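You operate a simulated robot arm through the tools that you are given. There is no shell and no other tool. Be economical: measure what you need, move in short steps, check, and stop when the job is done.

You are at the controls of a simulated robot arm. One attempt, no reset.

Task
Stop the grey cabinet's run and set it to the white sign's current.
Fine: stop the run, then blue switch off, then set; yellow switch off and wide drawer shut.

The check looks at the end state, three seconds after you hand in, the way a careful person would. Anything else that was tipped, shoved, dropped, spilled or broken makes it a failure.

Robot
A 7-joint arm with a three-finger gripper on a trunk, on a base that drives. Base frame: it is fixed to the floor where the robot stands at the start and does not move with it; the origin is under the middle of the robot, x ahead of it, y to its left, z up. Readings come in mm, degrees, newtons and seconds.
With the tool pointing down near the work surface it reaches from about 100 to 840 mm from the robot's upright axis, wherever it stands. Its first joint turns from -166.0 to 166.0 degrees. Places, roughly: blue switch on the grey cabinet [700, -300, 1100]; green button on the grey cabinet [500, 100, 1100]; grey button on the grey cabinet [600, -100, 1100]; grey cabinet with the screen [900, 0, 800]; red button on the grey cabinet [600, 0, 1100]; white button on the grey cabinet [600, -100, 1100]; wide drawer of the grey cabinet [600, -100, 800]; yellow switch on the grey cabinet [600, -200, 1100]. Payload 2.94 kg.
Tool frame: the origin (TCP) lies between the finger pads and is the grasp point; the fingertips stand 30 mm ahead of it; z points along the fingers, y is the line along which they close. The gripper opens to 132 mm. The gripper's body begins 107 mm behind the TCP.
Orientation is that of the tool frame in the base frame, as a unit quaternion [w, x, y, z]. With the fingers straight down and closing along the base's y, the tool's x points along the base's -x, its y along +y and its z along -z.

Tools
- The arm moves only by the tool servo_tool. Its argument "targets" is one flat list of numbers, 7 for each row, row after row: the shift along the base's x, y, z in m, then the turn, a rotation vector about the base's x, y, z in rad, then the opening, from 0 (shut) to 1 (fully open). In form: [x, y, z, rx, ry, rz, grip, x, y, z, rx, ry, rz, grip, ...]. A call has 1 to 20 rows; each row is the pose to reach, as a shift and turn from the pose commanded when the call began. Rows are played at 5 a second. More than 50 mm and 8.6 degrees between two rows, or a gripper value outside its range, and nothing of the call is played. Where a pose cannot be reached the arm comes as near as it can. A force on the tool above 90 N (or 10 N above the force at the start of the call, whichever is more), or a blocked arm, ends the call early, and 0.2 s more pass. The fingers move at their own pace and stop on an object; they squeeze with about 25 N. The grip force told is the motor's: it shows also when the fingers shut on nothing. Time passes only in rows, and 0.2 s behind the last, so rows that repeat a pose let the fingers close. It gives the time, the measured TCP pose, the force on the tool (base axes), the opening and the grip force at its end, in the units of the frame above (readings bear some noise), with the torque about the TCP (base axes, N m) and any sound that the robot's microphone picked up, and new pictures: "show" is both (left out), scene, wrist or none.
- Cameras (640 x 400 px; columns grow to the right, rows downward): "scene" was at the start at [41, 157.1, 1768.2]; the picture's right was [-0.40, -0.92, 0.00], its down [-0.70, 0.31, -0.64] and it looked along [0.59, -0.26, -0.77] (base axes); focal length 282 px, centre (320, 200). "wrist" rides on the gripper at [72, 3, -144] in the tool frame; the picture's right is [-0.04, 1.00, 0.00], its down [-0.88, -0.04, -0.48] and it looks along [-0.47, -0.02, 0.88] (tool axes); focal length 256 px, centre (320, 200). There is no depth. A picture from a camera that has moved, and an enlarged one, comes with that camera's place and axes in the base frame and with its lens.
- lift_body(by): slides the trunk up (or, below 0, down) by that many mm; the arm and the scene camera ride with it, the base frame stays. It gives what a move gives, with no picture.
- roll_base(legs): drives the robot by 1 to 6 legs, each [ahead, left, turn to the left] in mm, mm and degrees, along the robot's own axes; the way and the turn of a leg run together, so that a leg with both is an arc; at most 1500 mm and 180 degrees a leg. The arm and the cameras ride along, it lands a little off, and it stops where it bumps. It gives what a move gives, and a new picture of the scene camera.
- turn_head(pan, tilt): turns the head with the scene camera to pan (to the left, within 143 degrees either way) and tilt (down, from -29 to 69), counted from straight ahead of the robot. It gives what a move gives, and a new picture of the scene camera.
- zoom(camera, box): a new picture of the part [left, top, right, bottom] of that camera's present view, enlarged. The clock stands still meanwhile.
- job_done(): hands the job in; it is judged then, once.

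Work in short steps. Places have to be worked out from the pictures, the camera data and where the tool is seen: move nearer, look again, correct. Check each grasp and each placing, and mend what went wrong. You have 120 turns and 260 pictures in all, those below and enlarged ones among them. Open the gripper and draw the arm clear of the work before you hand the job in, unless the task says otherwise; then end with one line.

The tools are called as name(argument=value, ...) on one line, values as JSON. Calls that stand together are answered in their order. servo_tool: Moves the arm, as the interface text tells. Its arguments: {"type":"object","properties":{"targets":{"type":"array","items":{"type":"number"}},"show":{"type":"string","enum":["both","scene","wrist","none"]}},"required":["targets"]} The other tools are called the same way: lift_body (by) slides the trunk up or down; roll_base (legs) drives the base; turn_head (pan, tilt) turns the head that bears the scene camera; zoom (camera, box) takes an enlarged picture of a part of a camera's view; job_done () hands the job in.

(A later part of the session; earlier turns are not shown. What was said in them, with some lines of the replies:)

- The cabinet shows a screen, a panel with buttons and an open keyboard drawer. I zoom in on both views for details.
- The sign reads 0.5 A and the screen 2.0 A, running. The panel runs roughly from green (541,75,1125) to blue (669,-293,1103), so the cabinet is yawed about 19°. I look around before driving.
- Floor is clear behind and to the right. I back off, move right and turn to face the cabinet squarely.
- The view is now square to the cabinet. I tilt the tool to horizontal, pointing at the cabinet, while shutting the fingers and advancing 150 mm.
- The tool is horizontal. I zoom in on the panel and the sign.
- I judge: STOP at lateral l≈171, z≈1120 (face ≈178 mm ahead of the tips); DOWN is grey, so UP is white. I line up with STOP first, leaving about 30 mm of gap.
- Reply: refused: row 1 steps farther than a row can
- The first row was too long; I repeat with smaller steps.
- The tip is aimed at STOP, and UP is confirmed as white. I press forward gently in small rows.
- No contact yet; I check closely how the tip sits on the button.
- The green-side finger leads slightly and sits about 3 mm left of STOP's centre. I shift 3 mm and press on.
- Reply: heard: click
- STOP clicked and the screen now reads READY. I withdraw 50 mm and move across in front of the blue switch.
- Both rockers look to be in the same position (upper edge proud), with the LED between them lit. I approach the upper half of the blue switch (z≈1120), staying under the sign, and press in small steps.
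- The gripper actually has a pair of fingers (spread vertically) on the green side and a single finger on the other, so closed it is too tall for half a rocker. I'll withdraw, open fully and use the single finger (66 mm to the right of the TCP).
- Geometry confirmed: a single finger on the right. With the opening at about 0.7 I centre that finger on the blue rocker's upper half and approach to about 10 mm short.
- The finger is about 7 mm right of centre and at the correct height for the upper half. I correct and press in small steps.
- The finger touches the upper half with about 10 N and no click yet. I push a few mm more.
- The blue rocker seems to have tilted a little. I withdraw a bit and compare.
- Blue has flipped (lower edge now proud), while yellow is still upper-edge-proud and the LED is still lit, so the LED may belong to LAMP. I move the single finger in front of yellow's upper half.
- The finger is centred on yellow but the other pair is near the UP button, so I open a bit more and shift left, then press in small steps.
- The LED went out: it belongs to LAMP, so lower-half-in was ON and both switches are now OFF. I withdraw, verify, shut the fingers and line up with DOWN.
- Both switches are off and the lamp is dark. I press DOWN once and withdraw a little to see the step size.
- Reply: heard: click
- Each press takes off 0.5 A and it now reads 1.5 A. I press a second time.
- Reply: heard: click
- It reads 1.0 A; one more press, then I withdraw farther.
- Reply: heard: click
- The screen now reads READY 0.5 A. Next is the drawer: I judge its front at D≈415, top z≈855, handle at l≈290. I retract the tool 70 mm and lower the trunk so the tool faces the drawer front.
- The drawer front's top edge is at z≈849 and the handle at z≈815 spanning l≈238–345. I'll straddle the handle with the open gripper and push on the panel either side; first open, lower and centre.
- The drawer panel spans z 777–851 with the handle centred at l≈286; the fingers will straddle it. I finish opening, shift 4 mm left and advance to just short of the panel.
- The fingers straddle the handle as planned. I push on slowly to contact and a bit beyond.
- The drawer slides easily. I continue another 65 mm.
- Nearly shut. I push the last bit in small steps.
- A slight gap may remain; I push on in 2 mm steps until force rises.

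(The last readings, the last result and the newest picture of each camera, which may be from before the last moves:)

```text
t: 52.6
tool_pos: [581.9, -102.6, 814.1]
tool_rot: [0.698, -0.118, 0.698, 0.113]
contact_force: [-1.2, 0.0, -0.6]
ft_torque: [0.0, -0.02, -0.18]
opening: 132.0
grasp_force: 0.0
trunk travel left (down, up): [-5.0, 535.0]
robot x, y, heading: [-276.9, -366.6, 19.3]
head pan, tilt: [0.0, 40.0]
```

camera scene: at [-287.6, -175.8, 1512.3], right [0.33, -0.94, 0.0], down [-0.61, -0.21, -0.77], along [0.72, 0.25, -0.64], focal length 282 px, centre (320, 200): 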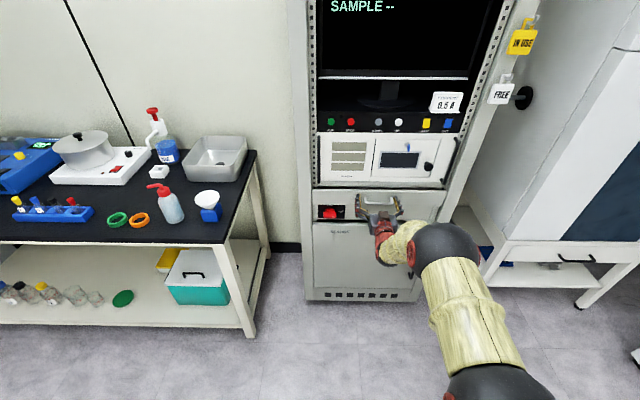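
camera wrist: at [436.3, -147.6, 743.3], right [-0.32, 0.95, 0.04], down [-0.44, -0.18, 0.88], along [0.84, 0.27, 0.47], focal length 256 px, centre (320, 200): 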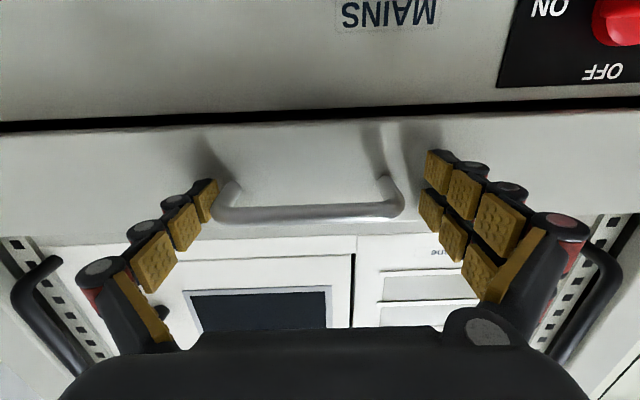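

Still almost no resistance; I continue with a further 8 mm in small steps.

servo_tool(targets=[0.0019, 0.0007, 0, 0, 0, 0, 1, 0.0038, 0.0013, 0, 0, 0, 0, 1, 0.0057, 0.002, 0, 0, 0, 0, 1, 0.0076, 0.0026, 0, 0, 0, 0, 1])

zoom(camera="scene", box=[300, 160, 470, 270])

```text
t: 53.6
tool_pos: [583.3, -104.6, 814.2]
tool_rot: [0.697, -0.117, 0.698, 0.113]
contact_force: [-57.1, -31.4, 4.0]
ft_torque: [0.05, -0.15, -1.84]
opening: 132.6
grasp_force: 0.2
trunk travel left (down, up): [-5.0, 535.0]
robot x, y, heading: [-280.2, -371.8, 19.2]
head pan, tilt: [0.0, 40.0]
camera scene: at [-292.7, -178.7, 1512.7], right [0.33, -0.94, 0.0], down [-0.6, -0.21, -0.77], along [0.73, 0.25, -0.64], focal length 282 px, centre (320, 200)
camera wrist: at [446.7, -146.4, 743.0], right [-0.32, 0.95, 0.04], down [-0.44, -0.18, 0.88], along [0.84, 0.27, 0.47], focal length 256 px, centre (320, 200)
```

scene: 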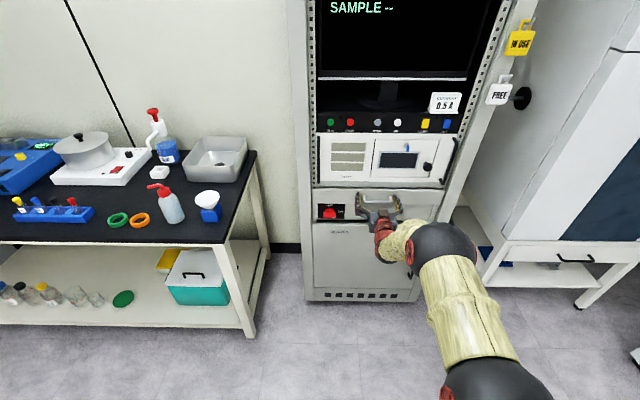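
wrist: 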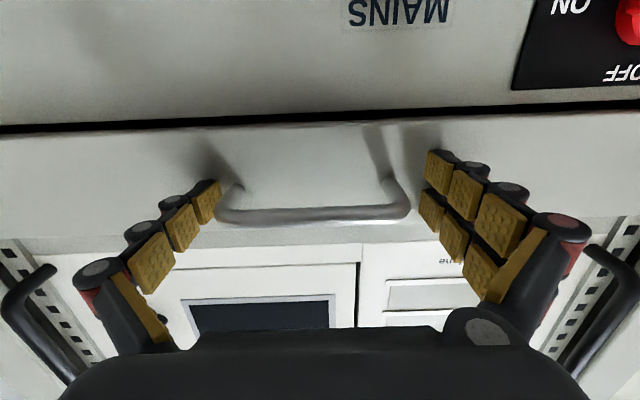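

```text
3.64 times, centred on (385, 215) of scene
camera zoom: at [-292.7, -178.7, 1512.7], right [0.33, -0.94, 0.0], down [-0.6, -0.21, -0.77], along [0.73, 0.25, -0.64], focal length 1024 px, centre (84, 146)
```

zoom: 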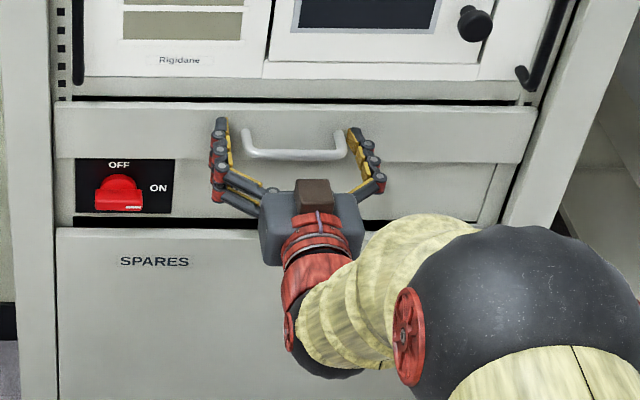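

Firm stop: the drawer is shut. I withdraw straight back, then raise the trunk for a last check.

servo_tool(targets=[-0.0094, -0.0033, 0, 0, 0, 0, 1, -0.0378, -0.0132, 0, 0, 0, 0, 1, -0.0755, -0.0264, 0, 0, 0, 0, 1, -0.1133, -0.0395, 0, 0, 0, 0, 1, -0.151, -0.0527, 0, 0, 0, 0, 1, -0.189, -0.066, 0, 0, 0, 0, 1, -0.2265, -0.079, 0, 0, 0, 0, 1, -0.2265, -0.079, 0, 0, 0, 0, 1], show="none")

lift_body(by=270)

turn_head(pan=0, tilt=40)

zoom(camera="scene", box=[290, 50, 450, 150])

zoom(camera="scene", box=[290, 150, 450, 270])

zoom(camera="wrist", box=[0, 0, 640, 400])

```text
t: 55.4
tool_pos: [359.3, -179.0, 814.9]
tool_rot: [0.698, -0.118, 0.697, 0.114]
contact_force: [0.5, 0.5, 0.6]
ft_torque: [0.0, 0.01, -0.03]
opening: 132.2
grasp_force: 0.0
trunk travel left (down, up): [-5.0, 535.0]
robot x, y, heading: [-277.5, -374.4, 19.2]
head pan, tilt: [0.0, 40.0]
```

```text
t: 58.1
tool_pos: [361.0, -178.7, 1084.8]
tool_rot: [0.698, -0.118, 0.697, 0.114]
contact_force: [-0.2, 0.7, -0.3]
ft_torque: [0.01, 0.02, 0.02]
opening: 131.9
grasp_force: 0.1
trunk travel left (down, up): [-275.0, 265.0]
robot x, y, heading: [-278.6, -373.2, 19.3]
head pan, tilt: [0.0, 40.0]
```

```text
t: 58.8
tool_pos: [359.8, -180.3, 1085.7]
tool_rot: [0.698, -0.12, 0.697, 0.115]
contact_force: [-0.5, 0.4, -0.4]
ft_torque: [-0.03, 0.0, 0.0]
opening: 132.0
grasp_force: 0.1
trunk travel left (down, up): [-275.0, 265.0]
robot x, y, heading: [-276.5, -368.5, 19.3]
head pan, tilt: [0.0, 40.0]
camera scene: at [-287.5, -175.8, 1782.3], right [0.33, -0.94, 0.0], down [-0.61, -0.21, -0.77], along [0.72, 0.25, -0.64], focal length 282 px, centre (320, 200)
```

scene: 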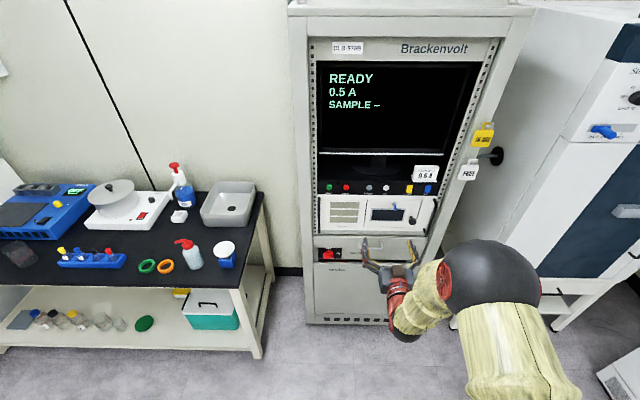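

```text
4.00 times, centred on (370, 100) of scene
camera zoom: at [-287.5, -175.8, 1782.3], right [0.33, -0.94, 0.0], down [-0.61, -0.21, -0.77], along [0.72, 0.25, -0.64], focal length 1126 px, centre (120, 600)
```

zoom: 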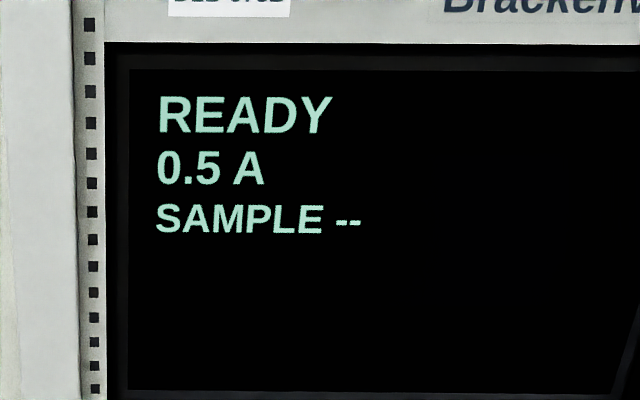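

```text
3.33 times, centred on (370, 210) of scene
camera zoom: at [-287.5, -175.8, 1782.3], right [0.33, -0.94, 0.0], down [-0.61, -0.21, -0.77], along [0.72, 0.25, -0.64], focal length 939 px, centre (153, 167)
```

zoom: 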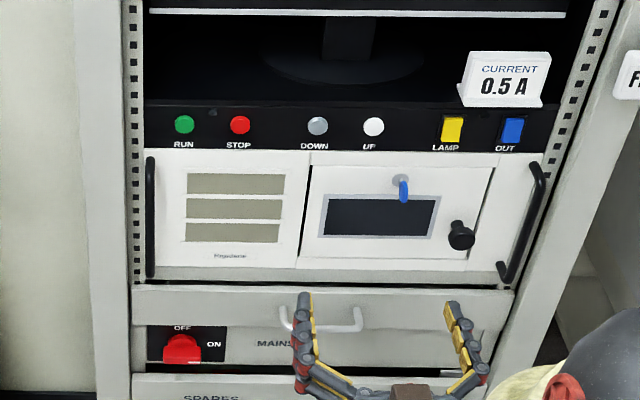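

```text
1.00 times, centred on (320, 200) of wrist (not enlarged: the box is as wide or as high as the picture)
camera zoom: at [224.1, -222.3, 1012.1], right [-0.32, 0.95, 0.04], down [-0.44, -0.18, 0.88], along [0.84, 0.27, 0.47], focal length 256 px, centre (320, 200)
```

zoom: 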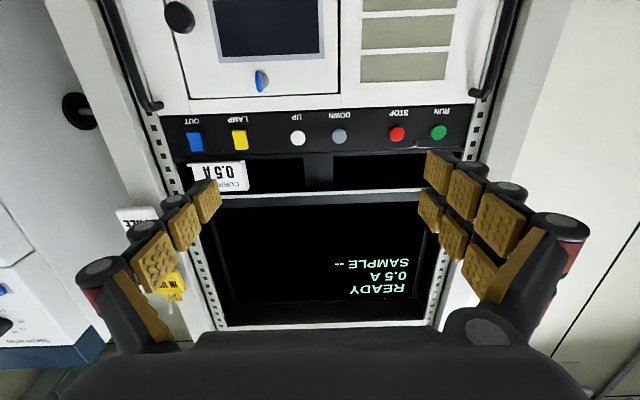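

Everything shows as required: READY, 0.5 A, both switches flipped off with the lamp dark, the drawer shut and the sign still standing. The arm is clear and the gripper open, so I hand in.

job_done()

```text
The job is handed in.
```

I stopped the grey cabinet's run, switched the blue switch off, then set it to the white sign's 0.5 A; the yellow switch is off and the wide drawer is shut. The screen reads READY, 0.5 A. Blue has no light of its own, so I judged it off because its rocker sits the same way as the yellow one, whose lamp went dark.
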